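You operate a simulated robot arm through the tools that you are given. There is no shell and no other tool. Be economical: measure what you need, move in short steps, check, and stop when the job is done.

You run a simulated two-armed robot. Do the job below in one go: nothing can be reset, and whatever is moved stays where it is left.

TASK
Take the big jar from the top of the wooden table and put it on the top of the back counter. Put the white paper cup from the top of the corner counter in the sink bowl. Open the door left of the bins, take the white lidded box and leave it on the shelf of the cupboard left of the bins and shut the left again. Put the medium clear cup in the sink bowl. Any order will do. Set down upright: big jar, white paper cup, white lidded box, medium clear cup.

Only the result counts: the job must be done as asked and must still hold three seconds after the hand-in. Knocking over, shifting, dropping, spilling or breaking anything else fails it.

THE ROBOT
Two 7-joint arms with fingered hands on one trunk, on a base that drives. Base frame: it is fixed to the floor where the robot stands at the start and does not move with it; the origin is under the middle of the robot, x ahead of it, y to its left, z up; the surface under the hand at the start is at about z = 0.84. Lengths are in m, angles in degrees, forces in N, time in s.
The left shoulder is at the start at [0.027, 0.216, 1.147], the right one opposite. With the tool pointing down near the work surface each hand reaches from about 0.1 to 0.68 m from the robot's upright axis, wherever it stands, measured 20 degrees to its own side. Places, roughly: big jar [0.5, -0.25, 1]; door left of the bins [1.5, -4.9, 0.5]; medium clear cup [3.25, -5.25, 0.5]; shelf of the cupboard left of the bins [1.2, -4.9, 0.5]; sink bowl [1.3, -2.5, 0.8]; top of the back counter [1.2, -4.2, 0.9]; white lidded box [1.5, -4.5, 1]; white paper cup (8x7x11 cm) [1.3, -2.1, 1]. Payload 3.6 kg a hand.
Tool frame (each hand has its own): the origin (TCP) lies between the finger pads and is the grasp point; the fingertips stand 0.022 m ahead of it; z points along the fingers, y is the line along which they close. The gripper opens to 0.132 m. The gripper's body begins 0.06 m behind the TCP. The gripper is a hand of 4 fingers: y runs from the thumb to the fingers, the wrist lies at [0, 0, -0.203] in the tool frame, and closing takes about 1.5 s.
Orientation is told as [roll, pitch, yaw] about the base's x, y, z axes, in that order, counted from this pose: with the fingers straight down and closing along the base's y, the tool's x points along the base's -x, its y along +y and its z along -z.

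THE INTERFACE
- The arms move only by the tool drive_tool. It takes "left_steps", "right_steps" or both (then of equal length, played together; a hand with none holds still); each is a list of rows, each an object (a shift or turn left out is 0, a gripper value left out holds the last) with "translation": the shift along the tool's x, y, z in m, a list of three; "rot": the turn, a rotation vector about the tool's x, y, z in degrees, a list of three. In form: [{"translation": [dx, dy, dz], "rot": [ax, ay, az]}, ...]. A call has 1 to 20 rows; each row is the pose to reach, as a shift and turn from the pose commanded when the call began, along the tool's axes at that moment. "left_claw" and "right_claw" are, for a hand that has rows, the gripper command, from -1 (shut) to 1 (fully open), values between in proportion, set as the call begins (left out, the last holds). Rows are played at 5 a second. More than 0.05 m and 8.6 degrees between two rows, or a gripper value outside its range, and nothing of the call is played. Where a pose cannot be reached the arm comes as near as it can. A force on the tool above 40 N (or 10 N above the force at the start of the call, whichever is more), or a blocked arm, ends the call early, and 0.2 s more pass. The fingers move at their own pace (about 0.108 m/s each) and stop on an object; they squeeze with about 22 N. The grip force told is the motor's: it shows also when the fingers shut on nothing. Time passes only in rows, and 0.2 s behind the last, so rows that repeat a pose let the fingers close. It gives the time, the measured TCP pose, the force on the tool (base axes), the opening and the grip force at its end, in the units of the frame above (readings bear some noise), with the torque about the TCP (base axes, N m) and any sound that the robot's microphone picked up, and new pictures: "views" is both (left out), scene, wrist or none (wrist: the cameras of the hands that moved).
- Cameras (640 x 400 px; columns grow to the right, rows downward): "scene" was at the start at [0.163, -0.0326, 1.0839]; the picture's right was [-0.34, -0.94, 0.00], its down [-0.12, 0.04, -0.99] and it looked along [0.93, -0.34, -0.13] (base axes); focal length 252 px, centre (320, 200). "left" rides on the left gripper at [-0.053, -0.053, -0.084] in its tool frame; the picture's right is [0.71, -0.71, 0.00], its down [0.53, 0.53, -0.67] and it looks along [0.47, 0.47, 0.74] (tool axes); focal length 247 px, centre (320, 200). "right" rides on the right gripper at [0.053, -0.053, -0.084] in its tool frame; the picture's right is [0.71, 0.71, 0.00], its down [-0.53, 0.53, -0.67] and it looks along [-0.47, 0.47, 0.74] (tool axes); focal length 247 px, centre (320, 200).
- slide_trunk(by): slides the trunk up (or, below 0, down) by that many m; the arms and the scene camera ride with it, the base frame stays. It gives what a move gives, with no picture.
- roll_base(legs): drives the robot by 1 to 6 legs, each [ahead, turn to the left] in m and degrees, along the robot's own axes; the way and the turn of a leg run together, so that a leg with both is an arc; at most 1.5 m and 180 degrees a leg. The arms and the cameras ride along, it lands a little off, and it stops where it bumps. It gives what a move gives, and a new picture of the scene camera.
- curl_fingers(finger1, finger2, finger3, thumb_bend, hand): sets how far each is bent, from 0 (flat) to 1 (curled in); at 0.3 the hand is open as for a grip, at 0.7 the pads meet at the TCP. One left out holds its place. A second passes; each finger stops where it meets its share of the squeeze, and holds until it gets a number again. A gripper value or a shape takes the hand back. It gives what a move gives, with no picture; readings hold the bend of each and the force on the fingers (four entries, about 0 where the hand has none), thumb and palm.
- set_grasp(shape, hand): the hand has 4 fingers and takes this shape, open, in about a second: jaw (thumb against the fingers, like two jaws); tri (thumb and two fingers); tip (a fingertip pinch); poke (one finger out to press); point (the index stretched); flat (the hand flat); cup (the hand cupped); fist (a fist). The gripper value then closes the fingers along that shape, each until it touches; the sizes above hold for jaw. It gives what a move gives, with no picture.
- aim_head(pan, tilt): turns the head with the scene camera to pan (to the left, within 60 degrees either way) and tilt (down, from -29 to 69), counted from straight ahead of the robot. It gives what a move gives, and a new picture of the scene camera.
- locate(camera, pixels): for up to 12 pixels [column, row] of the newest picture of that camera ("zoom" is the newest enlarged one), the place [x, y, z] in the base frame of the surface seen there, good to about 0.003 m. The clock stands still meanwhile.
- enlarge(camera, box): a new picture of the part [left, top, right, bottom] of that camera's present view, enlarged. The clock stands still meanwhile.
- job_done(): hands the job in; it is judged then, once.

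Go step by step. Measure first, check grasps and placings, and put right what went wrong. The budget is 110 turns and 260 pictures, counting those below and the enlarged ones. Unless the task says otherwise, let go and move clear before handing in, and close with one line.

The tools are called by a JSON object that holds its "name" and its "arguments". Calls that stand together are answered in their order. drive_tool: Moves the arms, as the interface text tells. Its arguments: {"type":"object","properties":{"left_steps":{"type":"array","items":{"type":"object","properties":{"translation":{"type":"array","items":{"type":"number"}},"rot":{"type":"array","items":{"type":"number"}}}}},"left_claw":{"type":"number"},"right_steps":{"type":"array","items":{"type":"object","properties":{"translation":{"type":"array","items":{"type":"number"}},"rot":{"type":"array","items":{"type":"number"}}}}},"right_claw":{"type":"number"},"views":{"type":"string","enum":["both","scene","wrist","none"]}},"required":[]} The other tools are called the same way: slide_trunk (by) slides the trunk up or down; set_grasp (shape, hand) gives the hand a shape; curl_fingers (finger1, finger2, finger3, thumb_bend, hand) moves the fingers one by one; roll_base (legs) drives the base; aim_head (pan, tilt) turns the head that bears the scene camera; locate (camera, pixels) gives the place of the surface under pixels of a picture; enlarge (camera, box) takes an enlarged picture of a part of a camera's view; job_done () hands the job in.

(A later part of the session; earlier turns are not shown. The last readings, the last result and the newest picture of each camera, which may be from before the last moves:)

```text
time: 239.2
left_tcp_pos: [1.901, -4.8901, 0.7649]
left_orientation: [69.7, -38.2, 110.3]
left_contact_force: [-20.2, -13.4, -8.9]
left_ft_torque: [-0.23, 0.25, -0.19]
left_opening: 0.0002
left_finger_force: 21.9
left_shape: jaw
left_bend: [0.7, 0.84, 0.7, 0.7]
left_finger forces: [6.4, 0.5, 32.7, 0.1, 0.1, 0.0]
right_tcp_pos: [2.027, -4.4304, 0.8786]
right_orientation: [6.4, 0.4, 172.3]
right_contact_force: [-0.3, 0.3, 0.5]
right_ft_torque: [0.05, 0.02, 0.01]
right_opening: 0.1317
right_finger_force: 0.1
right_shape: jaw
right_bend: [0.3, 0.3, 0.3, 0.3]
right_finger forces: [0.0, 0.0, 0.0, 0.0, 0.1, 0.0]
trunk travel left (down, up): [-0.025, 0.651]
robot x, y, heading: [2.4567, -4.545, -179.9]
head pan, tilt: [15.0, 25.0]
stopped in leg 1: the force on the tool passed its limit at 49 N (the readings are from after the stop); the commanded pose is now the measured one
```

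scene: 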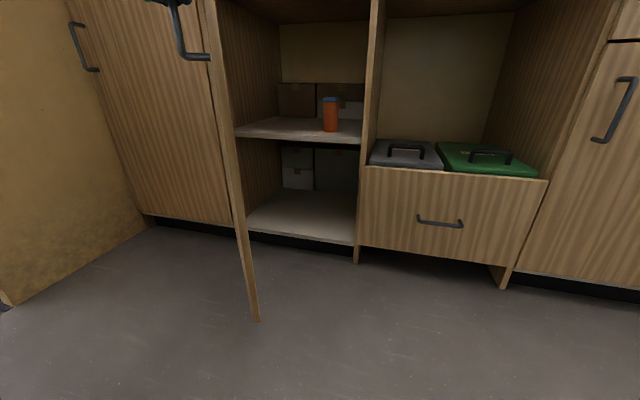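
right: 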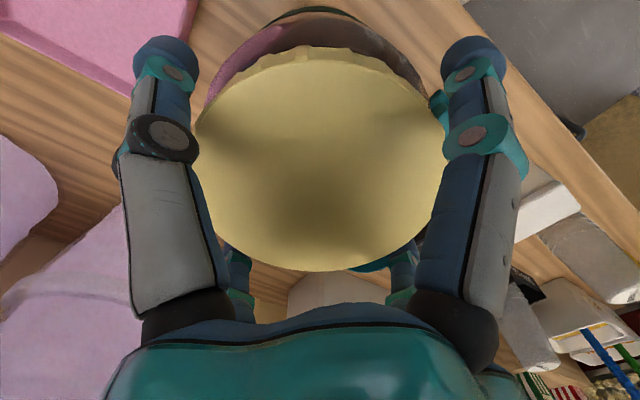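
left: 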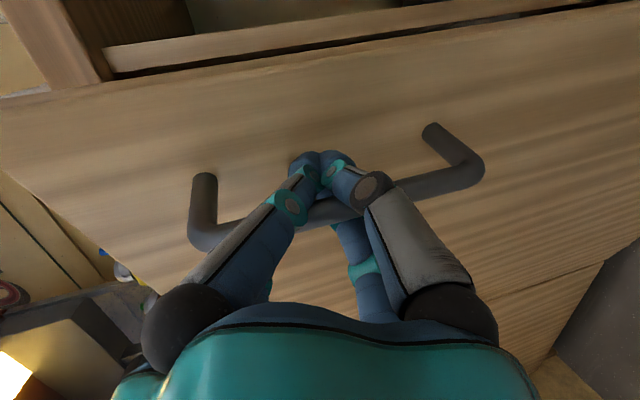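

Door is at about 52°. I release the bar and withdraw the left hand, then look.

{"name": "drive_tool", "arguments": {"left_steps": [{}, {}, {}, {}, {}, {"translation": [0, 0, -0.03]}, {"translation": [0, 0, -0.06]}, {"translation": [0, 0, -0.09]}, {"translation": [0, 0, -0.09]}], "left_claw": 0.7, "views": "wrist"}}

{"name": "aim_head", "arguments": {"pan": 30, "tilt": 10}}

```text
time: 241.2
left_tcp_pos: [1.934, -4.8763, 0.821]
left_orientation: [70.1, -38.4, 109.5]
left_contact_force: [-0.6, -0.1, 0.3]
left_ft_torque: [0.0, 0.0, -0.01]
left_opening: 0.1122
left_finger_force: 0.2
left_shape: jaw
left_bend: [0.24, 0.25, 0.25, 0.39]
left_finger forces: [0.0, 0.0, 0.0, 0.0, 0.0, 0.0]
left hand out of reach, approached as far as the arm can: row 6, 7, 8, 9
right_tcp_pos: [2.0296, -4.4294, 0.8785]
right_orientation: [6.5, 0.4, 172.3]
right_contact_force: [-0.8, 0.0, -0.5]
right_ft_torque: [0.0, 0.02, 0.02]
right_opening: 0.132
right_finger_force: 0.1
right_shape: jaw
right_bend: [0.3, 0.3, 0.3, 0.3]
right_finger forces: [0.0, 0.0, 0.1, 0.0, 0.0, 0.1]
trunk travel left (down, up): [-0.025, 0.651]
robot x, y, heading: [2.4592, -4.5395, -179.8]
head pan, tilt: [15.0, 25.0]
```

left: 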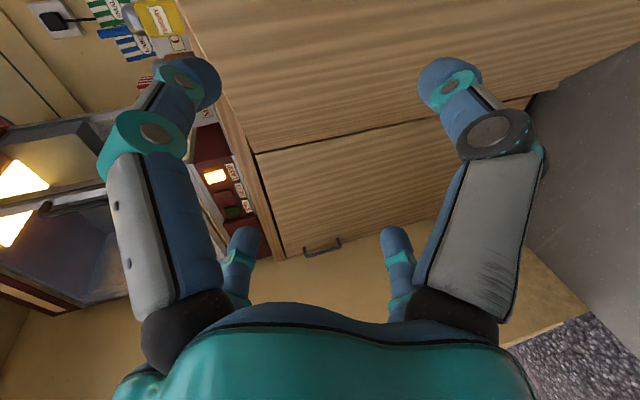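

```text
time: 241.9
left_tcp_pos: [1.9343, -4.8758, 0.8215]
left_orientation: [70.2, -38.2, 109.5]
left_contact_force: [0.2, -0.8, 0.1]
left_ft_torque: [-0.01, 0.01, 0.02]
left_opening: 0.1119
left_finger_force: 0.0
left_shape: jaw
left_bend: [0.24, 0.25, 0.25, 0.39]
left_finger forces: [0.1, 0.0, 0.0, 0.0, 0.0, 0.1]
right_tcp_pos: [2.0288, -4.4304, 0.8788]
right_orientation: [6.6, 0.5, 172.3]
right_contact_force: [0.5, 0.3, -0.6]
right_ft_torque: [0.03, -0.01, 0.0]
right_opening: 0.1319
right_finger_force: 0.0
right_shape: jaw
right_bend: [0.3, 0.3, 0.3, 0.3]
right_finger forces: [0.0, 0.1, 0.1, 0.0, 0.0, 0.1]
trunk travel left (down, up): [-0.025, 0.651]
robot x, y, heading: [2.4573, -4.542, -179.8]
head pan, tilt: [30.0, 10.0]
```

scene: 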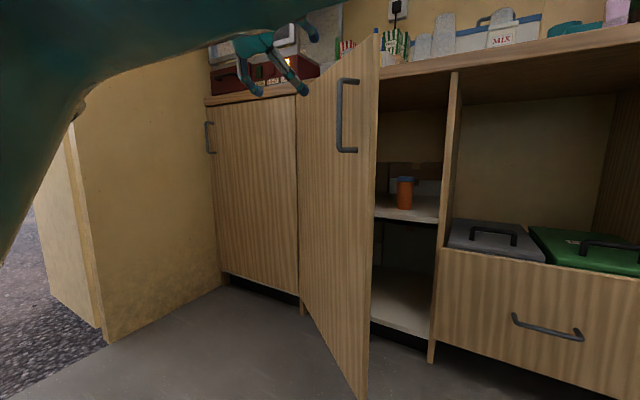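

The hand is out on the door's outer side. I raise the trunk 0.2 m and bring the left hand back to point down, above and inside of the door edge.

{"name": "locate", "arguments": {"camera": "scene", "pixels": [[375, 60], [372, 250], [362, 385], [300, 110], [405, 205], [430, 215], [390, 212], [405, 180], [425, 185], [452, 120], [330, 185]]}}

{"name": "slide_trunk", "arguments": {"by": 0.2}}

{"name": "drive_tool", "arguments": {"left_steps": [{"rot": [0, 0, -8]}, {"rot": [0, 0, -16]}, {"rot": [0, 0, -24]}, {"rot": [0, 0, -32]}, {"rot": [0, 0, -40]}, {"rot": [0, 0, -45]}], "views": "none"}}

{"name": "drive_tool", "arguments": {"left_steps": [{"translation": [0.003, -0.008, -0.011], "rot": [0, 8.2, 0]}, {"translation": [0.006, -0.016, -0.022], "rot": [0, 16.4, 0]}, {"translation": [0.009, -0.024, -0.033], "rot": [0, 24.6, 0]}, {"translation": [0.012, -0.032, -0.044], "rot": [0, 32.8, 0]}, {"translation": [0.015, -0.04, -0.055], "rot": [0, 41, 0]}, {"translation": [0.018, -0.048, -0.066], "rot": [0, 49.2, 0]}, {"translation": [0.021, -0.056, -0.077], "rot": [0, 57.4, 0]}, {"translation": [0.024, -0.064, -0.088], "rot": [0, 65.6, 0]}, {"translation": [0.027, -0.07, -0.096], "rot": [0, 73, 0]}, {"translation": [0.027, -0.07, -0.096], "rot": [0, 73, 0]}], "views": "none"}}

{"name": "aim_head", "arguments": {"pan": 25, "tilt": 25}}

```text
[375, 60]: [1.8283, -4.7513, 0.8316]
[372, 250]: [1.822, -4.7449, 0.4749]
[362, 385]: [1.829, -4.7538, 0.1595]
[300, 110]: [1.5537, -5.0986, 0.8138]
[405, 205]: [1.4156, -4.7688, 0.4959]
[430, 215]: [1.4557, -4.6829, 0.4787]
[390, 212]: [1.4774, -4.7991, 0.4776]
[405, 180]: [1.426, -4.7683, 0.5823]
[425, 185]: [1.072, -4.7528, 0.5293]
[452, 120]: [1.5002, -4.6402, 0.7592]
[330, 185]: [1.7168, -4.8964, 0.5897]
```

```text
time: 244.1
left_tcp_pos: [1.9344, -4.8746, 1.02]
left_orientation: [70.1, -38.3, 109.5]
left_contact_force: [-0.8, -0.4, 0.4]
left_ft_torque: [0.01, -0.01, 0.01]
left_opening: 0.1121
left_finger_force: 0.0
left_shape: jaw
left_bend: [0.24, 0.25, 0.25, 0.39]
left_finger forces: [0.1, 0.0, 0.0, 0.0, 0.1, 0.0]
right_tcp_pos: [2.0277, -4.4292, 1.0785]
right_orientation: [6.5, 0.4, 172.3]
right_contact_force: [0.1, -0.8, 0.8]
right_ft_torque: [0.04, 0.0, 0.0]
right_opening: 0.1316
right_finger_force: 0.1
right_shape: jaw
right_bend: [0.3, 0.3, 0.3, 0.3]
right_finger forces: [0.0, 0.0, 0.0, 0.0, 0.0, 0.0]
trunk travel left (down, up): [-0.225, 0.451]
robot x, y, heading: [2.4602, -4.541, -179.8]
head pan, tilt: [30.0, 10.0]
```

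```text
time: 245.5
left_tcp_pos: [1.9341, -4.8764, 1.0198]
left_orientation: [17.0, -74.0, 169.3]
left_contact_force: [0.0, -0.7, 0.9]
left_ft_torque: [-0.02, -0.02, 0.02]
left_opening: 0.112
left_finger_force: 0.1
left_shape: jaw
left_bend: [0.24, 0.25, 0.25, 0.39]
left_finger forces: [0.0, 0.0, 0.0, 0.1, 0.0, 0.0]
right_tcp_pos: [2.0289, -4.4299, 1.0792]
right_orientation: [6.5, 0.4, 172.3]
right_contact_force: [0.7, 0.8, -0.3]
right_ft_torque: [-0.01, 0.0, 0.02]
right_opening: 0.1317
right_finger_force: 0.1
right_shape: jaw
right_bend: [0.3, 0.3, 0.3, 0.3]
right_finger forces: [0.0, 0.0, 0.1, 0.0, 0.0, 0.1]
trunk travel left (down, up): [-0.225, 0.451]
robot x, y, heading: [2.4605, -4.538, -179.8]
head pan, tilt: [30.0, 10.0]
```

```text
time: 247.7
left_tcp_pos: [2.0278, -4.7961, 1.0147]
left_orientation: [4.8, -1.4, -174.5]
left_contact_force: [-0.2, 0.2, 0.1]
left_ft_torque: [0.0, -0.01, 0.0]
left_opening: 0.1119
left_finger_force: 0.0
left_shape: jaw
left_bend: [0.24, 0.25, 0.25, 0.39]
left_finger forces: [0.1, 0.0, 0.0, 0.1, 0.0, 0.0]
right_tcp_pos: [2.0289, -4.4281, 1.078]
right_orientation: [6.5, 0.4, 172.3]
right_contact_force: [-0.5, -0.5, -0.5]
right_ft_torque: [-0.01, 0.02, 0.0]
right_opening: 0.1319
right_finger_force: 0.2
right_shape: jaw
right_bend: [0.3, 0.3, 0.3, 0.3]
right_finger forces: [0.0, 0.0, 0.1, 0.1, 0.0, 0.0]
trunk travel left (down, up): [-0.225, 0.451]
robot x, y, heading: [2.4587, -4.5437, -179.9]
head pan, tilt: [30.0, 10.0]
```

```text
time: 248.5
left_tcp_pos: [2.0273, -4.7959, 1.0143]
left_orientation: [4.9, -1.5, -174.5]
left_contact_force: [-0.3, 0.4, 0.0]
left_ft_torque: [-0.02, 0.0, 0.03]
left_opening: 0.1123
left_finger_force: 0.1
left_shape: jaw
left_bend: [0.24, 0.25, 0.25, 0.39]
left_finger forces: [0.0, 0.1, 0.0, 0.0, 0.0, 0.0]
right_tcp_pos: [2.0288, -4.4309, 1.0783]
right_orientation: [6.5, 0.4, 172.3]
right_contact_force: [0.0, -0.8, -0.6]
right_ft_torque: [0.02, -0.03, 0.01]
right_opening: 0.132
right_finger_force: 0.1
right_shape: jaw
right_bend: [0.3, 0.3, 0.3, 0.3]
right_finger forces: [0.0, 0.0, 0.0, 0.1, 0.1, 0.1]
trunk travel left (down, up): [-0.225, 0.451]
robot x, y, heading: [2.4622, -4.5384, -179.7]
head pan, tilt: [25.0, 25.0]
```

scene: 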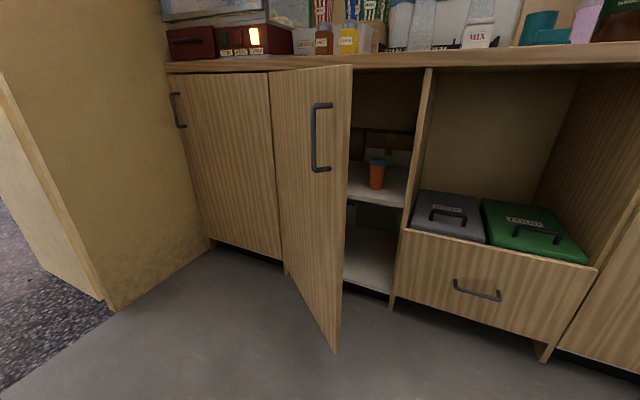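

The door has eased to ~39° (edge at [1.828,-4.751]). I roll 0.2 m forward, shut the left hand, and dip it behind the door's edge on the inside to push it wider.

{"name": "roll_base", "arguments": {"legs": [[0.2, 0]]}}

{"name": "drive_tool", "arguments": {"left_steps": [{"translation": [-0.03, -0.03, 0]}, {"translation": [-0.06, -0.062, 0]}, {"translation": [-0.09, -0.062, 0]}, {"translation": [-0.115, -0.062, 0]}, {"translation": [-0.115, -0.062, 0.04]}, {"translation": [-0.115, -0.062, 0.08]}, {"translation": [-0.115, -0.062, 0.12]}, {"translation": [-0.115, -0.062, 0.16]}, {"translation": [-0.115, -0.062, 0.185]}, {"translation": [-0.115, -0.062, 0.185]}], "left_claw": -1, "views": "scene"}}

```text
time: 250.1
left_tcp_pos: [1.8235, -4.7968, 1.0145]
left_orientation: [4.9, -1.5, -174.4]
left_contact_force: [-0.6, -0.2, 0.7]
left_ft_torque: [0.0, 0.0, 0.0]
left_opening: 0.1123
left_finger_force: 0.1
left_shape: jaw
left_bend: [0.24, 0.25, 0.25, 0.39]
left_finger forces: [0.0, 0.1, 0.0, 0.0, 0.0, 0.0]
right_tcp_pos: [1.8243, -4.4309, 1.0777]
right_orientation: [6.5, 0.5, 172.3]
right_contact_force: [-0.1, 0.1, -0.8]
right_ft_torque: [-0.02, 0.0, -0.01]
right_opening: 0.1317
right_finger_force: 0.0
right_shape: jaw
right_bend: [0.3, 0.3, 0.3, 0.3]
right_finger forces: [0.0, 0.1, 0.0, 0.0, 0.1, 0.1]
trunk travel left (down, up): [-0.225, 0.451]
robot x, y, heading: [2.2513, -4.54, -179.4]
head pan, tilt: [25.0, 25.0]
```

scene: 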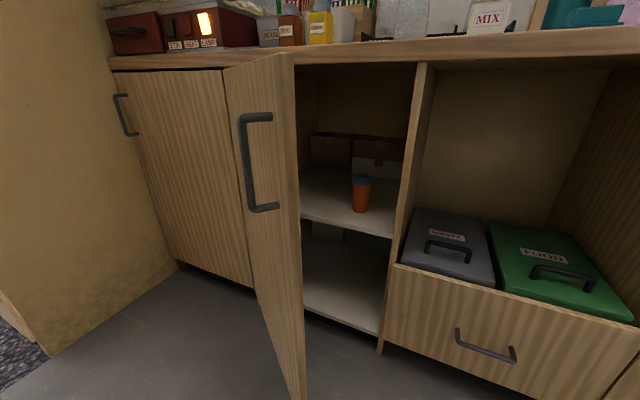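

```text
time: 252.3
left_tcp_pos: [1.6993, -4.7624, 0.8283]
left_orientation: [4.8, -1.5, -174.5]
left_contact_force: [-0.3, -0.6, 0.7]
left_ft_torque: [0.02, 0.01, -0.01]
left_opening: 0.0
left_finger_force: 21.6
left_shape: jaw
left_bend: [0.7, 0.7, 0.7, 0.7]
left_finger forces: [0.1, 0.0, 0.0, 0.1, 0.1, 0.0]
right_tcp_pos: [1.8246, -4.4305, 1.078]
right_orientation: [6.6, 0.5, 172.3]
right_contact_force: [1.4, 0.7, 0.4]
right_ft_torque: [0.01, 0.01, 0.01]
right_opening: 0.1321
right_finger_force: 0.0
right_shape: jaw
right_bend: [0.3, 0.3, 0.3, 0.3]
right_finger forces: [0.0, 0.0, 0.0, 0.1, 0.0, 0.1]
trunk travel left (down, up): [-0.225, 0.451]
robot x, y, heading: [2.2518, -4.5475, -179.6]
head pan, tilt: [25.0, 25.0]
```

scene: 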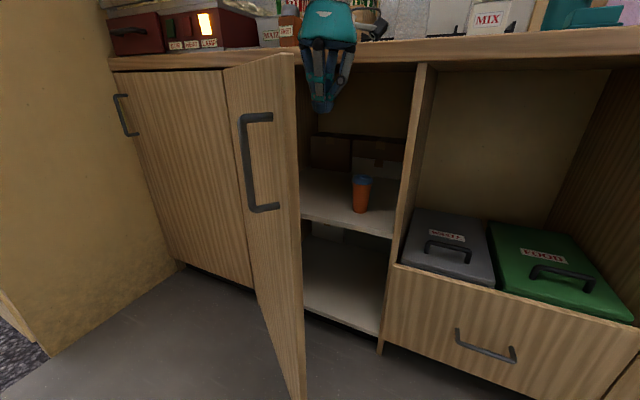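

The closed hand is behind the door. I sweep it along the opening arc.

{"name": "drive_tool", "arguments": {"left_steps": [{"translation": [0.019, 0.018, 0]}, {"translation": [0.0376, 0.0368, 0]}, {"translation": [0.065, 0.0645, 0]}, {"translation": [0.0925, 0.0923, 0]}, {"translation": [0.115, 0.1196, 0]}, {"translation": [0.1335, 0.1464, 0]}, {"translation": [0.1495, 0.178, 0]}, {"translation": [0.1616, 0.2094, 0]}, {"translation": [0.173, 0.2457, 0]}, {"translation": [0.182, 0.277, 0]}, {"translation": [0.187, 0.3123, 0]}, {"translation": [0.1894, 0.3477, 0]}, {"translation": [0.1894, 0.3477, 0]}], "views": "scene"}}

```text
time: 255.1
left_tcp_pos: [1.9228, -5.0889, 0.8494]
left_orientation: [4.8, -1.5, -174.4]
left_contact_force: [0.2, 0.0, 0.4]
left_ft_torque: [0.0, -0.01, 0.0]
left_opening: 0.0003
left_finger_force: 22.1
left_shape: jaw
left_bend: [0.7, 0.7, 0.7, 0.7]
left_finger forces: [0.1, 0.0, 0.1, 0.0, 0.0, 0.0]
right_tcp_pos: [1.8245, -4.4298, 1.0785]
right_orientation: [6.5, 0.4, 172.3]
right_contact_force: [0.2, 0.4, -0.5]
right_ft_torque: [0.01, 0.02, -0.01]
right_opening: 0.1319
right_finger_force: 0.1
right_shape: jaw
right_bend: [0.3, 0.3, 0.3, 0.3]
right_finger forces: [0.1, 0.0, 0.1, 0.1, 0.0, 0.0]
trunk travel left (down, up): [-0.225, 0.451]
robot x, y, heading: [2.2556, -4.5443, -179.5]
head pan, tilt: [25.0, 25.0]
```

scene: 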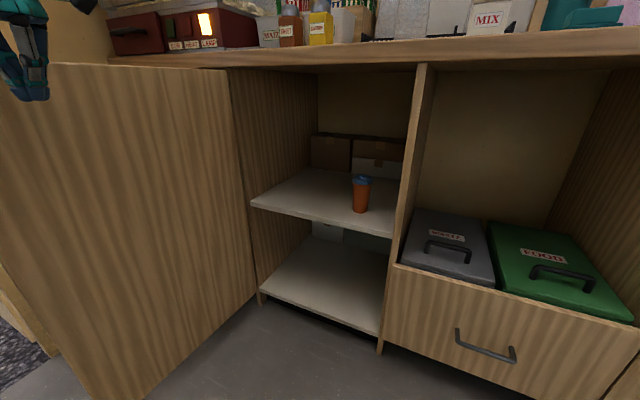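

The door stands wide open. I lift and retract the left hand, square up the right hand, then drive closer for the box.

{"name": "locate", "arguments": {"camera": "scene", "pixels": [[255, 205], [385, 232], [360, 205], [361, 180], [300, 195], [330, 215], [318, 150], [230, 80], [410, 80], [145, 390], [330, 165]]}}

{"name": "drive_tool", "arguments": {"left_steps": [{"translation": [0, 0, -0.045]}, {"translation": [0, 0, -0.09]}, {"translation": [0, -0.02, -0.13]}, {"translation": [0.02, -0.06, -0.16]}, {"translation": [0.04, -0.1, -0.19]}, {"translation": [0.05, -0.14, -0.2]}, {"translation": [0.057, -0.18, -0.2]}, {"translation": [0.057, -0.22, -0.2]}, {"translation": [0.057, -0.25, -0.2]}], "right_steps": [{"rot": [-3, 0, -3.5]}, {"rot": [-6.5, 0, -7.7]}, {"rot": [-6.5, 0, -7.7]}, {"rot": [-6.5, 0, -7.7]}, {"rot": [-6.5, 0, -7.7]}, {"rot": [-6.5, 0, -7.7]}, {"rot": [-6.5, 0, -7.7]}, {"rot": [-6.5, 0, -7.7]}, {"rot": [-6.5, 0, -7.7]}], "views": "none"}}

{"name": "roll_base", "arguments": {"legs": [[0.27, 0]]}}

{"name": "aim_head", "arguments": {"pan": 0, "tilt": 20}}

```text
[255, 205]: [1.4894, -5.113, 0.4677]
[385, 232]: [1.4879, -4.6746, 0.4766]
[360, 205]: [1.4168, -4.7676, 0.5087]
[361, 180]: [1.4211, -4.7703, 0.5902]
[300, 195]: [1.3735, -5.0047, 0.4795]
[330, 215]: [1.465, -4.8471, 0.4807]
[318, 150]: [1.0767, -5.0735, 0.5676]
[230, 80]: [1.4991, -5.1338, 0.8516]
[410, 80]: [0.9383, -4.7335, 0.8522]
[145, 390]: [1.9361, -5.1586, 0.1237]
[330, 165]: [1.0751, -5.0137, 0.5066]
```

```text
refused: row 4 steps farther than a row can; nothing moved
```

```text
time: 257.0
left_tcp_pos: [1.653, -5.0921, 0.8499]
left_orientation: [4.8, -1.5, -174.4]
left_contact_force: [0.8, 0.3, -0.1]
left_ft_torque: [-0.01, 0.01, 0.01]
left_opening: 0.0001
left_finger_force: 21.9
left_shape: jaw
left_bend: [0.7, 0.7, 0.7, 0.7]
left_finger forces: [0.0, 0.2, 0.0, 0.0, 0.0, 0.1]
right_tcp_pos: [1.5545, -4.4326, 1.0798]
right_orientation: [6.5, 0.4, 172.3]
right_contact_force: [-0.7, 0.3, 0.3]
right_ft_torque: [-0.03, -0.05, -0.03]
right_opening: 0.1321
right_finger_force: 0.0
right_shape: jaw
right_bend: [0.3, 0.3, 0.3, 0.3]
right_finger forces: [0.0, 0.0, 0.0, 0.1, 0.0, 0.1]
trunk travel left (down, up): [-0.225, 0.451]
robot x, y, heading: [1.9797, -4.546, -179.4]
head pan, tilt: [25.0, 25.0]
```

scene: 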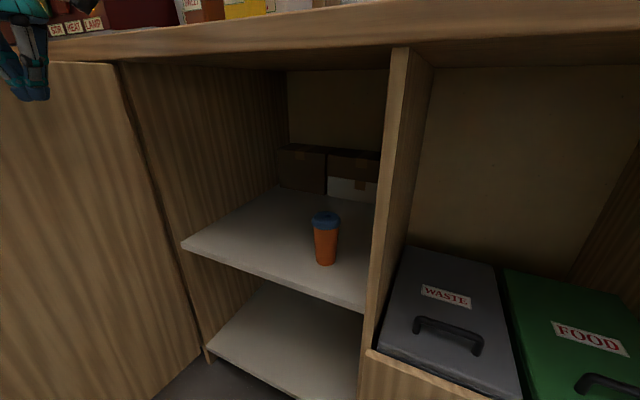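

```text
time: 257.9
left_tcp_pos: [1.6537, -5.0909, 0.8517]
left_orientation: [4.8, -1.6, -174.4]
left_contact_force: [0.9, 0.6, -0.1]
left_ft_torque: [-0.01, -0.01, 0.03]
left_opening: 0.0
left_finger_force: 22.0
left_shape: jaw
left_bend: [0.7, 0.7, 0.7, 0.7]
left_finger forces: [0.0, 0.0, 0.0, 0.1, 0.0, 0.0]
right_tcp_pos: [1.5547, -4.4314, 1.0807]
right_orientation: [6.5, 0.4, 172.4]
right_contact_force: [0.6, -0.2, -0.3]
right_ft_torque: [-0.04, 0.02, 0.0]
right_opening: 0.132
right_finger_force: 0.1
right_shape: jaw
right_bend: [0.3, 0.3, 0.3, 0.3]
right_finger forces: [0.0, 0.1, 0.0, 0.0, 0.0, 0.1]
trunk travel left (down, up): [-0.225, 0.451]
robot x, y, heading: [1.9845, -4.5458, -179.6]
head pan, tilt: [0.0, 20.0]
```

scene: 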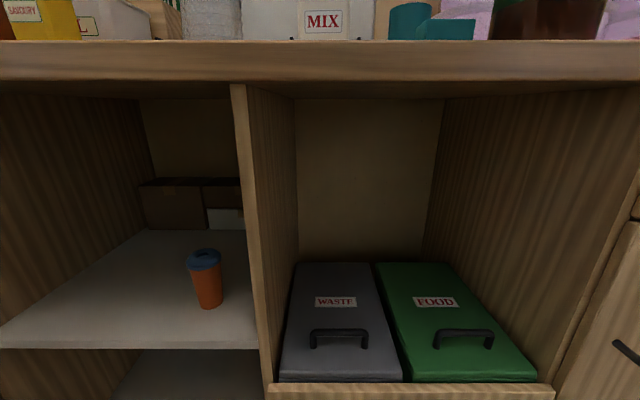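

The refused arm move left all in place. I lift the left hand away and bring the right hand squared above the white box.

{"name": "drive_tool", "arguments": {"left_steps": [{"translation": [0, 0, -0.045]}, {"translation": [0, 0, -0.09]}, {"translation": [0, -0.02, -0.13]}, {"translation": [0.015, -0.04, -0.16]}, {"translation": [0.03, -0.07, -0.18]}, {"translation": [0.045, -0.1, -0.2]}, {"translation": [0.057, -0.14, -0.2]}, {"translation": [0.057, -0.18, -0.2]}], "right_steps": [{"translation": [-0.02, 0.02, -0.01], "rot": [-3, 0, -3.5]}, {"translation": [-0.04, 0.045, -0.01], "rot": [-6.5, 0, -7.7]}, {"translation": [-0.06, 0.07, -0.01], "rot": [-6.5, 0, -7.7]}, {"translation": [-0.08, 0.1, -0.01], "rot": [-6.5, 0, -7.7]}, {"translation": [-0.1, 0.12, -0.01], "rot": [-6.5, 0, -7.7]}, {"translation": [-0.1017, 0.1288, -0.01], "rot": [-6.5, 0, -7.7]}, {"translation": [-0.1017, 0.1288, -0.01], "rot": [-6.5, 0, -7.7]}, {"translation": [-0.1017, 0.1288, -0.01], "rot": [-6.5, 0, -7.7]}], "right_claw": 1, "views": "wrist"}}

```text
time: 259.7
left_tcp_pos: [1.6956, -4.8886, 1.0315]
left_orientation: [4.8, -1.4, -174.4]
left_contact_force: [0.5, -0.3, -0.4]
left_ft_torque: [-0.01, 0.01, 0.03]
left_opening: 0.0
left_finger_force: 21.7
left_shape: jaw
left_bend: [0.7, 0.7, 0.7, 0.7]
left_finger forces: [0.0, 0.0, 0.0, 0.1, 0.0, 0.1]
right_tcp_pos: [1.4436, -4.5375, 1.099]
right_orientation: [13.0, -1.0, 179.9]
right_contact_force: [0.1, -0.4, -0.3]
right_ft_torque: [0.01, 0.01, 0.05]
right_opening: 0.1318
right_finger_force: 0.1
right_shape: jaw
right_bend: [0.3, 0.3, 0.3, 0.3]
right_finger forces: [0.1, 0.0, 0.0, 0.0, 0.1, 0.0]
right hand out of reach, approached as far as the arm can: row 5, 6, 7, 8
trunk travel left (down, up): [-0.225, 0.451]
robot x, y, heading: [1.9842, -4.5446, -179.6]
head pan, tilt: [0.0, 20.0]
```

right: 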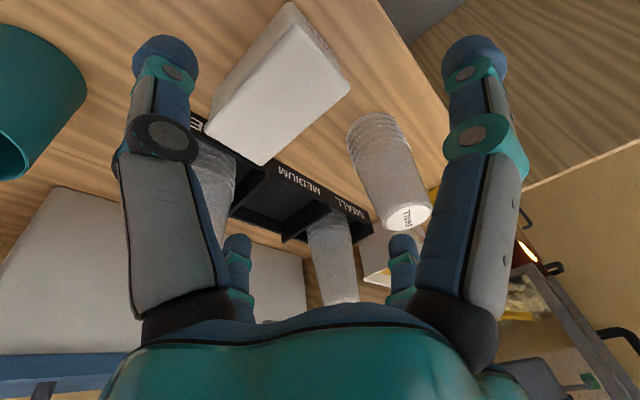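
left: 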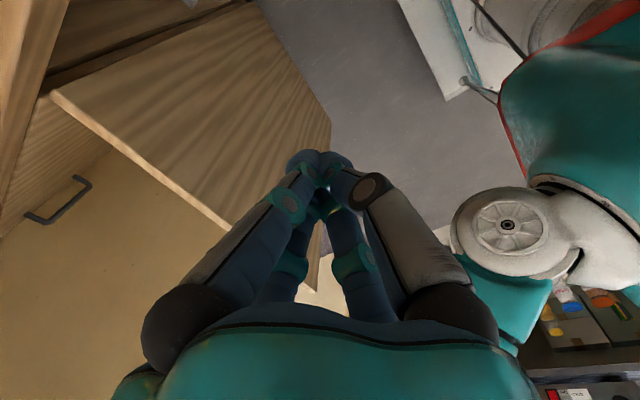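

Roll went the wrong way (13°); I correct it. First I measure the box in the wrist picture.

{"name": "locate", "arguments": {"camera": "right", "pixels": [[290, 8], [347, 86], [262, 158], [210, 120], [290, 80], [355, 130], [380, 120], [230, 150], [405, 215]]}}

{"name": "drive_tool", "arguments": {"right_steps": [{"rot": [6, 0, 0]}, {"rot": [12.5, 0, 0]}, {"rot": [12.5, 0, 0]}], "views": "none"}}

```text
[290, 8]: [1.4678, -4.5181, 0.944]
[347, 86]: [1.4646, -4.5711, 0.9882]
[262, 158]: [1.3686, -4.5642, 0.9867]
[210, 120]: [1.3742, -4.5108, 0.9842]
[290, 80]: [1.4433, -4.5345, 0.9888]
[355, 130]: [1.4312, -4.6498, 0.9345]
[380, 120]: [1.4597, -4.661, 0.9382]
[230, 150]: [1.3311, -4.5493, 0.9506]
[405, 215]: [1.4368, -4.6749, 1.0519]
```

```text
time: 260.5
left_tcp_pos: [1.6951, -4.8886, 1.0327]
left_orientation: [4.8, -1.4, -174.4]
left_contact_force: [-1.3, 1.2, -0.1]
left_ft_torque: [-0.01, -0.04, -0.01]
left_opening: 0.0
left_finger_force: 22.2
left_shape: jaw
left_bend: [0.7, 0.7, 0.7, 0.7]
left_finger forces: [0.1, 0.0, 0.0, 0.1, 0.0, 0.1]
right_tcp_pos: [1.4845, -4.5548, 1.0973]
right_orientation: [0.5, -0.8, 179.8]
right_contact_force: [-1.6, -0.2, -1.3]
right_ft_torque: [-0.01, 0.01, 0.01]
right_opening: 0.132
right_finger_force: 0.1
right_shape: jaw
right_bend: [0.3, 0.3, 0.3, 0.3]
right_finger forces: [0.1, 0.0, 0.0, 0.0, 0.1, 0.0]
right hand out of reach, approached as far as the arm can: row 1, 2, 3
trunk travel left (down, up): [-0.225, 0.451]
robot x, y, heading: [1.9825, -4.5436, -179.8]
head pan, tilt: [0.0, 20.0]
```

The box is 0.097 deep × 0.056 wide × 0.068 high at [1.418,-4.543]. The left arm suits pick and placing better; I raise the trunk 0.1 m, retract the right hand and bring the left over it.

{"name": "slide_trunk", "arguments": {"by": 0.1}}

{"name": "drive_tool", "arguments": {"right_steps": [{"translation": [0.03, 0, 0]}, {"translation": [0.06, 0, 0]}, {"translation": [0.09, -0.02, 0]}, {"translation": [0.12, -0.04, 0]}, {"translation": [0.15, -0.06, 0]}, {"translation": [0.18, -0.08, 0]}, {"translation": [0.21, -0.1, 0]}, {"translation": [0.23, -0.12, 0]}, {"translation": [0.25, -0.14, 0]}, {"translation": [0.25, -0.15, 0]}, {"translation": [0.25, -0.15, 0]}, {"translation": [0.25, -0.15, 0]}], "left_steps": [{"rot": [2, 0, 2]}, {"translation": [0, -0.03, 0], "rot": [4.8, 0, 5.6]}, {"translation": [-0.02, -0.07, 0], "rot": [4.8, 0, 5.6]}, {"translation": [-0.04, -0.11, 0], "rot": [4.8, 0, 5.6]}, {"translation": [-0.06, -0.15, 0], "rot": [4.8, 0, 5.6]}, {"translation": [-0.08, -0.19, 0], "rot": [4.8, 0, 5.6]}, {"translation": [-0.11, -0.225, 0], "rot": [4.8, 0, 5.6]}, {"translation": [-0.14, -0.26, 0], "rot": [4.8, 0, 5.6]}, {"translation": [-0.17, -0.295, 0], "rot": [4.8, 0, 5.6]}, {"translation": [-0.2, -0.33, 0], "rot": [4.8, 0, 5.6]}, {"translation": [-0.23, -0.365, 0], "rot": [4.8, 0, 5.6]}, {"translation": [-0.23, -0.371, 0], "rot": [4.8, 0, 5.6]}], "views": "none"}}

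{"name": "drive_tool", "arguments": {"left_steps": [{"rot": [0, 0, 8]}, {"rot": [0, 0, 16]}, {"rot": [0, 0, 24]}, {"rot": [0, 0, 32]}, {"rot": [0, 0, 40]}, {"rot": [0, 0, 45]}, {"rot": [0, 0, 45]}], "left_claw": 1, "views": "wrist"}}

```text
time: 261.8
left_tcp_pos: [1.696, -4.89, 1.1339]
left_orientation: [4.7, -1.4, -174.4]
left_contact_force: [-0.9, 0.1, -0.1]
left_ft_torque: [-0.02, 0.01, 0.0]
left_opening: 0.0001
left_finger_force: 22.6
left_shape: jaw
left_bend: [0.7, 0.7, 0.7, 0.7]
left_finger forces: [0.1, 0.1, 0.1, 0.1, 0.1, 0.0]
right_tcp_pos: [1.5041, -4.552, 1.2218]
right_orientation: [0.8, -3.9, 179.7]
right_contact_force: [-0.1, -0.9, 0.3]
right_ft_torque: [-0.02, -0.01, 0.04]
right_opening: 0.1319
right_finger_force: 0.0
right_shape: jaw
right_bend: [0.3, 0.3, 0.3, 0.3]
right_finger forces: [0.0, 0.0, 0.0, 0.0, 0.0, 0.1]
trunk travel left (down, up): [-0.325, 0.351]
robot x, y, heading: [1.9816, -4.546, -179.6]
head pan, tilt: [0.0, 20.0]
```

```text
time: 264.4
left_tcp_pos: [1.5943, -4.7775, 1.0925]
left_orientation: [0.0, -1.2, -179.9]
left_contact_force: [0.0, -0.4, -0.7]
left_ft_torque: [-0.01, -0.04, 0.01]
left_opening: 0.0001
left_finger_force: 21.2
left_shape: jaw
left_bend: [0.7, 0.7, 0.7, 0.7]
left_finger forces: [0.0, 0.0, 0.0, 0.0, 0.1, 0.0]
left hand out of reach, approached as far as the arm can: row 5, 6, 7, 8, 9, 10, 11, 12
right_tcp_pos: [1.7519, -4.406, 1.1981]
right_orientation: [0.5, -3.5, 179.8]
right_contact_force: [-0.7, -0.5, -1.2]
right_ft_torque: [-0.03, -0.01, 0.05]
right_opening: 0.132
right_finger_force: 0.1
right_shape: jaw
right_bend: [0.3, 0.3, 0.3, 0.3]
right_finger forces: [0.0, 0.0, 0.0, 0.0, 0.1, 0.1]
trunk travel left (down, up): [-0.325, 0.351]
robot x, y, heading: [1.9831, -4.5453, -179.7]
head pan, tilt: [0.0, 20.0]
```

```text
time: 266.0
left_tcp_pos: [1.5974, -4.7881, 1.0907]
left_orientation: [1.0, -0.9, 134.9]
left_contact_force: [0.5, -0.4, 0.0]
left_ft_torque: [-0.01, 0.01, -0.01]
left_opening: 0.1318
left_finger_force: 0.0
left_shape: jaw
left_bend: [0.3, 0.3, 0.3, 0.3]
left_finger forces: [0.1, 0.0, 0.0, 0.0, 0.0, 0.0]
right_tcp_pos: [1.7534, -4.4044, 1.1979]
right_orientation: [0.7, -3.6, 179.9]
right_contact_force: [0.9, -0.5, -0.1]
right_ft_torque: [0.03, 0.0, -0.03]
right_opening: 0.132
right_finger_force: 0.0
right_shape: jaw
right_bend: [0.3, 0.3, 0.3, 0.3]
right_finger forces: [0.1, 0.1, 0.0, 0.0, 0.0, 0.0]
trunk travel left (down, up): [-0.325, 0.351]
robot x, y, heading: [1.9848, -4.5463, -179.6]
head pan, tilt: [0.0, 20.0]
```

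left: 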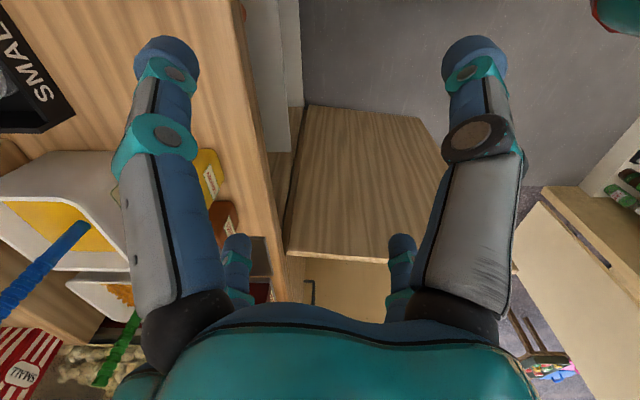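

The left arm clips because the wrist stands far above the shoulder; I raise the trunk 0.2 m, creep 0.06 m closer and go over the box.

{"name": "slide_trunk", "arguments": {"by": 0.2}}

{"name": "roll_base", "arguments": {"legs": [[0.06, 0]]}}

{"name": "drive_tool", "arguments": {"left_steps": [{"translation": [-0.035, -0.012, 0.01]}, {"translation": [-0.07, -0.024, 0.02]}, {"translation": [-0.105, -0.036, 0.04]}, {"translation": [-0.14, -0.048, 0.06]}, {"translation": [-0.175, -0.06, 0.08]}, {"translation": [-0.21, -0.072, 0.1]}, {"translation": [-0.24, -0.083, 0.12]}, {"translation": [-0.2575, -0.0887, 0.15]}, {"translation": [-0.2575, -0.0887, 0.17]}, {"translation": [-0.2575, -0.0887, 0.17]}], "views": "wrist"}}

```text
time: 268.2
left_tcp_pos: [1.6008, -4.7905, 1.2952]
left_orientation: [1.4, -1.4, 135.1]
left_contact_force: [0.1, 0.3, 0.6]
left_ft_torque: [-0.02, -0.02, -0.02]
left_opening: 0.132
left_finger_force: 0.0
left_shape: jaw
left_bend: [0.3, 0.3, 0.3, 0.3]
left_finger forces: [0.0, 0.0, 0.0, 0.2, 0.0, 0.1]
right_tcp_pos: [1.7544, -4.404, 1.4]
right_orientation: [0.5, -3.5, 179.9]
right_contact_force: [0.6, 0.9, -0.1]
right_ft_torque: [0.02, -0.03, 0.02]
right_opening: 0.1318
right_finger_force: 0.0
right_shape: jaw
right_bend: [0.3, 0.3, 0.3, 0.3]
right_finger forces: [0.0, 0.1, 0.1, 0.0, 0.0, 0.0]
trunk travel left (down, up): [-0.525, 0.151]
robot x, y, heading: [1.9849, -4.5485, -179.5]
head pan, tilt: [0.0, 20.0]
```

```text
time: 269.2
left_tcp_pos: [1.5392, -4.7912, 1.2957]
left_orientation: [1.3, -1.3, 135.0]
left_contact_force: [-1.2, 0.4, 0.3]
left_ft_torque: [-0.01, 0.0, -0.02]
left_opening: 0.132
left_finger_force: 0.0
left_shape: jaw
left_bend: [0.3, 0.3, 0.3, 0.3]
left_finger forces: [0.0, 0.0, 0.1, 0.0, 0.1, 0.0]
right_tcp_pos: [1.6903, -4.4041, 1.3997]
right_orientation: [0.6, -3.3, 179.9]
right_contact_force: [-0.6, -0.3, -0.6]
right_ft_torque: [0.01, -0.03, 0.04]
right_opening: 0.1321
right_finger_force: 0.1
right_shape: jaw
right_bend: [0.3, 0.3, 0.3, 0.3]
right_finger forces: [0.0, 0.1, 0.0, 0.0, 0.0, 0.0]
trunk travel left (down, up): [-0.525, 0.151]
robot x, y, heading: [1.9267, -4.5446, -180.0]
head pan, tilt: [0.0, 20.0]
```

scene: 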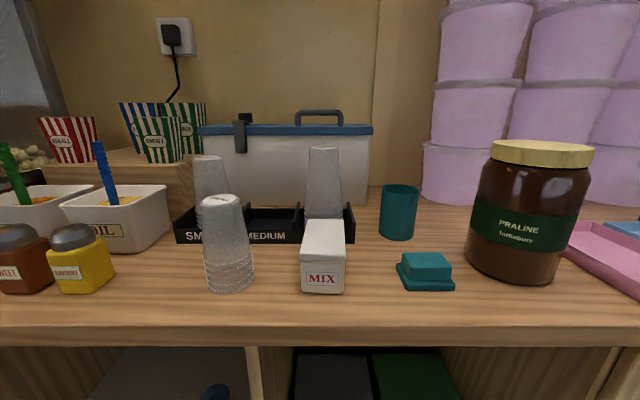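

```text
time: 271.4
left_tcp_pos: [1.5522, -4.7705, 1.1888]
left_orientation: [1.5, -1.6, 135.3]
left_contact_force: [-0.1, -0.1, -0.2]
left_ft_torque: [0.02, 0.01, 0.0]
left_opening: 0.1321
left_finger_force: 0.1
left_shape: jaw
left_bend: [0.3, 0.3, 0.3, 0.3]
left_finger forces: [0.0, 0.1, 0.0, 0.0, 0.0, 0.0]
left hand out of reach, approached as far as the arm can: row 1, 2, 3, 4, 5, 6, 7, 8, 9, 10
right_tcp_pos: [1.6936, -4.4042, 1.3993]
right_orientation: [0.6, -3.6, 179.9]
right_contact_force: [0.5, -0.1, 0.1]
right_ft_torque: [-0.02, 0.04, -0.04]
right_opening: 0.1321
right_finger_force: 0.0
right_shape: jaw
right_bend: [0.3, 0.3, 0.3, 0.3]
right_finger forces: [0.0, 0.1, 0.0, 0.1, 0.0, 0.1]
trunk travel left (down, up): [-0.525, 0.151]
robot x, y, heading: [1.9208, -4.5459, -179.6]
head pan, tilt: [0.0, 20.0]
```

left: 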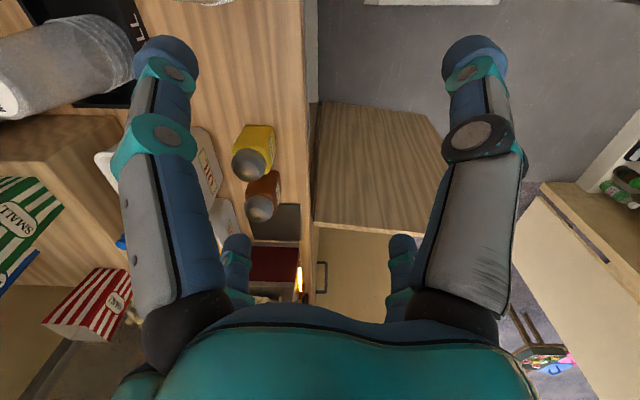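

The left arm is in an awkward joint branch. I retract it and use the right arm for the box.

{"name": "drive_tool", "arguments": {"left_steps": [{"translation": [0.02, -0.012, 0]}, {"translation": [0.04, -0.024, 0]}, {"translation": [0.06, -0.036, 0]}, {"translation": [0.08, -0.048, 0]}, {"translation": [0.1, -0.06, 0]}, {"translation": [0.12, -0.072, 0]}, {"translation": [0.14, -0.084, 0]}, {"translation": [0.16, -0.096, 0]}, {"translation": [0.176, -0.106, 0]}, {"translation": [0.176, -0.106, 0]}], "right_steps": [{"translation": [-0.03, 0.015, 0.03], "rot": [0, 3.6, 0]}, {"translation": [-0.06, 0.03, 0.06], "rot": [0, 3.6, 0]}, {"translation": [-0.09, 0.045, 0.09], "rot": [0, 3.6, 0]}, {"translation": [-0.12, 0.06, 0.12], "rot": [0, 3.6, 0]}, {"translation": [-0.15, 0.075, 0.15], "rot": [0, 3.6, 0]}, {"translation": [-0.18, 0.09, 0.18], "rot": [0, 3.6, 0]}, {"translation": [-0.21, 0.105, 0.21], "rot": [0, 3.6, 0]}, {"translation": [-0.24, 0.12, 0.24], "rot": [0, 3.6, 0]}, {"translation": [-0.27, 0.139, 0.26], "rot": [0, 3.6, 0]}, {"translation": [-0.275, 0.139, 0.28], "rot": [0, 3.6, 0]}], "views": "none"}}

{"name": "drive_tool", "arguments": {"right_steps": [{"rot": [0, 0, -8]}, {"rot": [0, 0, -16]}, {"rot": [0, 0, -24]}, {"rot": [0, 0, -32]}, {"rot": [0, 0, -40]}, {"rot": [0, 0, -45]}, {"rot": [0, 0, -45]}], "right_claw": 1, "views": "wrist"}}

```text
time: 273.6
left_tcp_pos: [1.7177, -4.8052, 1.2004]
left_orientation: [1.5, -1.4, 135.1]
left_contact_force: [0.7, -0.6, -0.1]
left_ft_torque: [-0.02, -0.01, 0.01]
left_opening: 0.1319
left_finger_force: 0.1
left_shape: jaw
left_bend: [0.3, 0.3, 0.3, 0.3]
left_finger forces: [0.0, 0.0, 0.0, 0.1, 0.0, 0.0]
left hand out of reach, approached as far as the arm can: row 7, 8, 9, 10
right_tcp_pos: [1.4024, -4.5433, 1.1365]
right_orientation: [0.6, 0.0, 179.9]
right_contact_force: [0.0, -0.3, -0.5]
right_ft_torque: [-0.03, -0.01, -0.01]
right_opening: 0.1319
right_finger_force: 0.0
right_shape: jaw
right_bend: [0.3, 0.3, 0.3, 0.3]
right_finger forces: [0.0, 0.1, 0.0, 0.1, 0.0, 0.0]
trunk travel left (down, up): [-0.525, 0.151]
robot x, y, heading: [1.9223, -4.547, -179.6]
head pan, tilt: [0.0, 20.0]
```

```text
time: 275.2
left_tcp_pos: [1.7181, -4.8064, 1.2012]
left_orientation: [1.5, -1.5, 135.0]
left_contact_force: [0.4, -0.3, 0.4]
left_ft_torque: [0.0, -0.03, 0.0]
left_opening: 0.1321
left_finger_force: 0.2
left_shape: jaw
left_bend: [0.3, 0.3, 0.3, 0.3]
left_finger forces: [0.0, 0.0, 0.0, 0.0, 0.0, 0.0]
right_tcp_pos: [1.4022, -4.5456, 1.1388]
right_orientation: [0.3, -0.3, -135.0]
right_contact_force: [-0.7, -0.4, 0.1]
right_ft_torque: [-0.02, -0.04, -0.03]
right_opening: 0.1321
right_finger_force: 0.0
right_shape: jaw
right_bend: [0.3, 0.3, 0.3, 0.3]
right_finger forces: [0.1, 0.0, 0.0, 0.0, 0.0, 0.0]
trunk travel left (down, up): [-0.525, 0.151]
robot x, y, heading: [1.9247, -4.5476, -179.4]
head pan, tilt: [0.0, 20.0]
```

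right: 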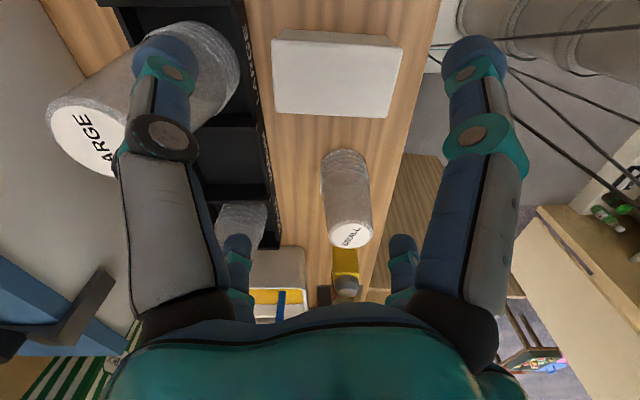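

Aligned over the box. I measure the box and the LARGE cup stack near the rear digit.

{"name": "locate", "arguments": {"camera": "right", "pixels": [[275, 35], [402, 45], [385, 115], [275, 108], [335, 75], [120, 160], [235, 60], [215, 110], [180, 170], [330, 160], [350, 240], [250, 90]]}}

```text
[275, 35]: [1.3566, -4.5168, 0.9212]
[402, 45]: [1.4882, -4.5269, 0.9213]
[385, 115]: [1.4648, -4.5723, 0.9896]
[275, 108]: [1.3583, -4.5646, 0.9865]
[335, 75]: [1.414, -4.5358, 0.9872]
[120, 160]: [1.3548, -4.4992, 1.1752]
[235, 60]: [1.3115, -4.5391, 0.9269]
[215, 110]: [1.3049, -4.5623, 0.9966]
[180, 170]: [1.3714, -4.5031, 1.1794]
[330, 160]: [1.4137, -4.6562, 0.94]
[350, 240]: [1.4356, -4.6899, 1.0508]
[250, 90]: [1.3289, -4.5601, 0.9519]
```

I descend onto the box (centre ≈[1.415,-4.543]) and close.

{"name": "drive_tool", "arguments": {"right_steps": [{"translation": [0.0145, 0.011, 0.04]}, {"translation": [0.0145, 0.011, 0.08]}, {"translation": [0.0145, 0.011, 0.12]}, {"translation": [0.0145, 0.011, 0.15]}, {"translation": [0.0145, 0.011, 0.17]}, {"translation": [0.0145, 0.011, 0.182]}, {"translation": [0.0145, 0.011, 0.182]}], "views": "wrist"}}

```text
time: 276.8
left_tcp_pos: [1.7188, -4.8076, 1.2017]
left_orientation: [1.4, -1.5, 135.0]
left_contact_force: [-0.5, 0.1, 0.6]
left_ft_torque: [0.02, 0.01, 0.0]
left_opening: 0.132
left_finger_force: 0.0
left_shape: jaw
left_bend: [0.3, 0.3, 0.3, 0.3]
left_finger forces: [0.0, 0.0, 0.1, 0.0, 0.0, 0.0]
right_tcp_pos: [1.4195, -4.5433, 0.9579]
right_orientation: [0.4, -0.4, -135.1]
right_contact_force: [-0.1, 2.2, 2.4]
right_ft_torque: [0.04, 0.12, -0.09]
right_opening: 0.132
right_finger_force: 0.0
right_shape: jaw
right_bend: [0.3, 0.3, 0.3, 0.3]
right_finger forces: [0.0, 0.1, 0.0, 0.1, 2.8, 0.0]
trunk travel left (down, up): [-0.525, 0.151]
robot x, y, heading: [1.9194, -4.5438, -179.5]
head pan, tilt: [0.0, 20.0]
```

right: 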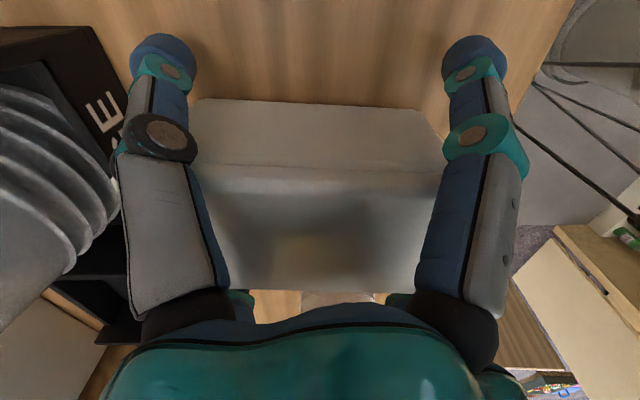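

{"name": "drive_tool", "arguments": {"right_steps": [{}, {}, {}, {}, {}, {}, {}, {}], "right_claw": -1, "views": "wrist"}}

{"name": "drive_tool", "arguments": {"right_steps": [{"translation": [0, 0, -0.03]}, {"translation": [0, 0, -0.07]}, {"translation": [0, 0, -0.11]}, {"translation": [0, 0, -0.14]}, {"translation": [0, 0, -0.14]}], "views": "both"}}

```text
time: 278.6
left_tcp_pos: [1.7187, -4.8066, 1.2005]
left_orientation: [1.5, -1.5, 135.0]
left_contact_force: [0.6, 0.0, -0.2]
left_ft_torque: [0.0, -0.03, 0.0]
left_opening: 0.1321
left_finger_force: 0.0
left_shape: jaw
left_bend: [0.3, 0.3, 0.3, 0.3]
left_finger forces: [0.0, 0.1, 0.1, 0.0, 0.0, 0.0]
right_tcp_pos: [1.421, -4.5447, 0.9569]
right_orientation: [0.4, -0.4, -135.1]
right_contact_force: [-0.2, -1.5, 3.8]
right_ft_torque: [-0.17, 0.16, -0.02]
right_opening: 0.0984
right_finger_force: 21.7
right_shape: jaw
right_bend: [0.32, 0.32, 0.35, 0.31]
right_finger forces: [24.1, 21.6, 22.4, 0.1, 21.0, 0.2]
trunk travel left (down, up): [-0.525, 0.151]
robot x, y, heading: [1.9223, -4.5445, -179.6]
head pan, tilt: [0.0, 20.0]
```

right: 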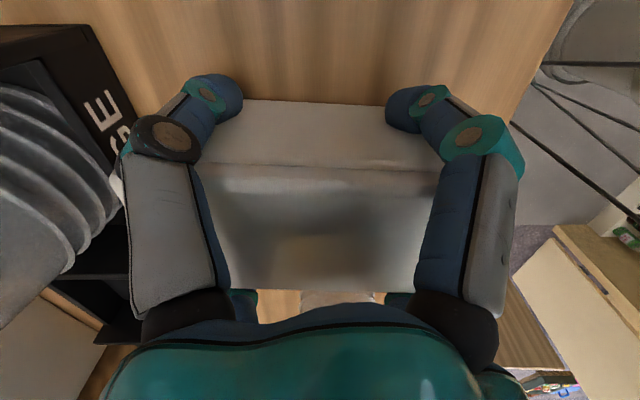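

```text
time: 279.8
left_tcp_pos: [1.7177, -4.8067, 1.2005]
left_orientation: [1.6, -1.4, 135.0]
left_contact_force: [0.7, 0.1, 0.5]
left_ft_torque: [0.02, -0.03, 0.0]
left_opening: 0.132
left_finger_force: 0.1
left_shape: jaw
left_bend: [0.3, 0.3, 0.3, 0.3]
left_finger forces: [0.0, 0.1, 0.0, 0.1, 0.1, 0.1]
right_tcp_pos: [1.4201, -4.5445, 1.0956]
right_orientation: [0.4, -0.3, -135.1]
right_contact_force: [1.0, -0.3, -4.3]
right_ft_torque: [-0.03, -0.03, 0.01]
right_opening: 0.0981
right_finger_force: 22.2
right_shape: jaw
right_bend: [0.31, 0.32, 0.35, 0.31]
right_finger forces: [24.7, 21.6, 22.0, 0.0, 19.6, 0.0]
trunk travel left (down, up): [-0.525, 0.151]
robot x, y, heading: [1.9187, -4.5454, -180.0]
head pan, tilt: [0.0, 20.0]
```

scene: 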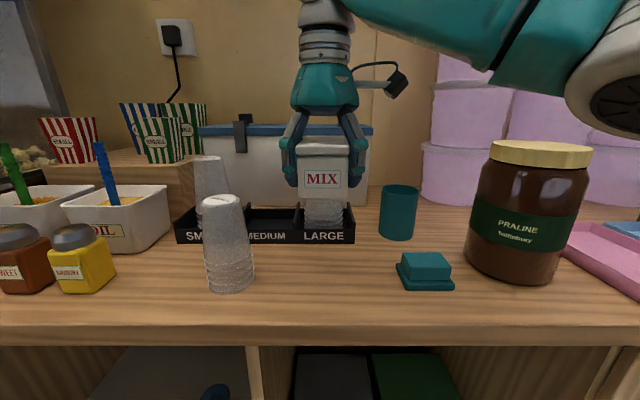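
right: 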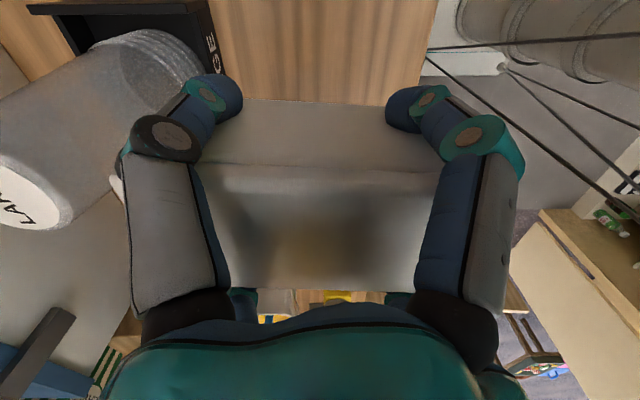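

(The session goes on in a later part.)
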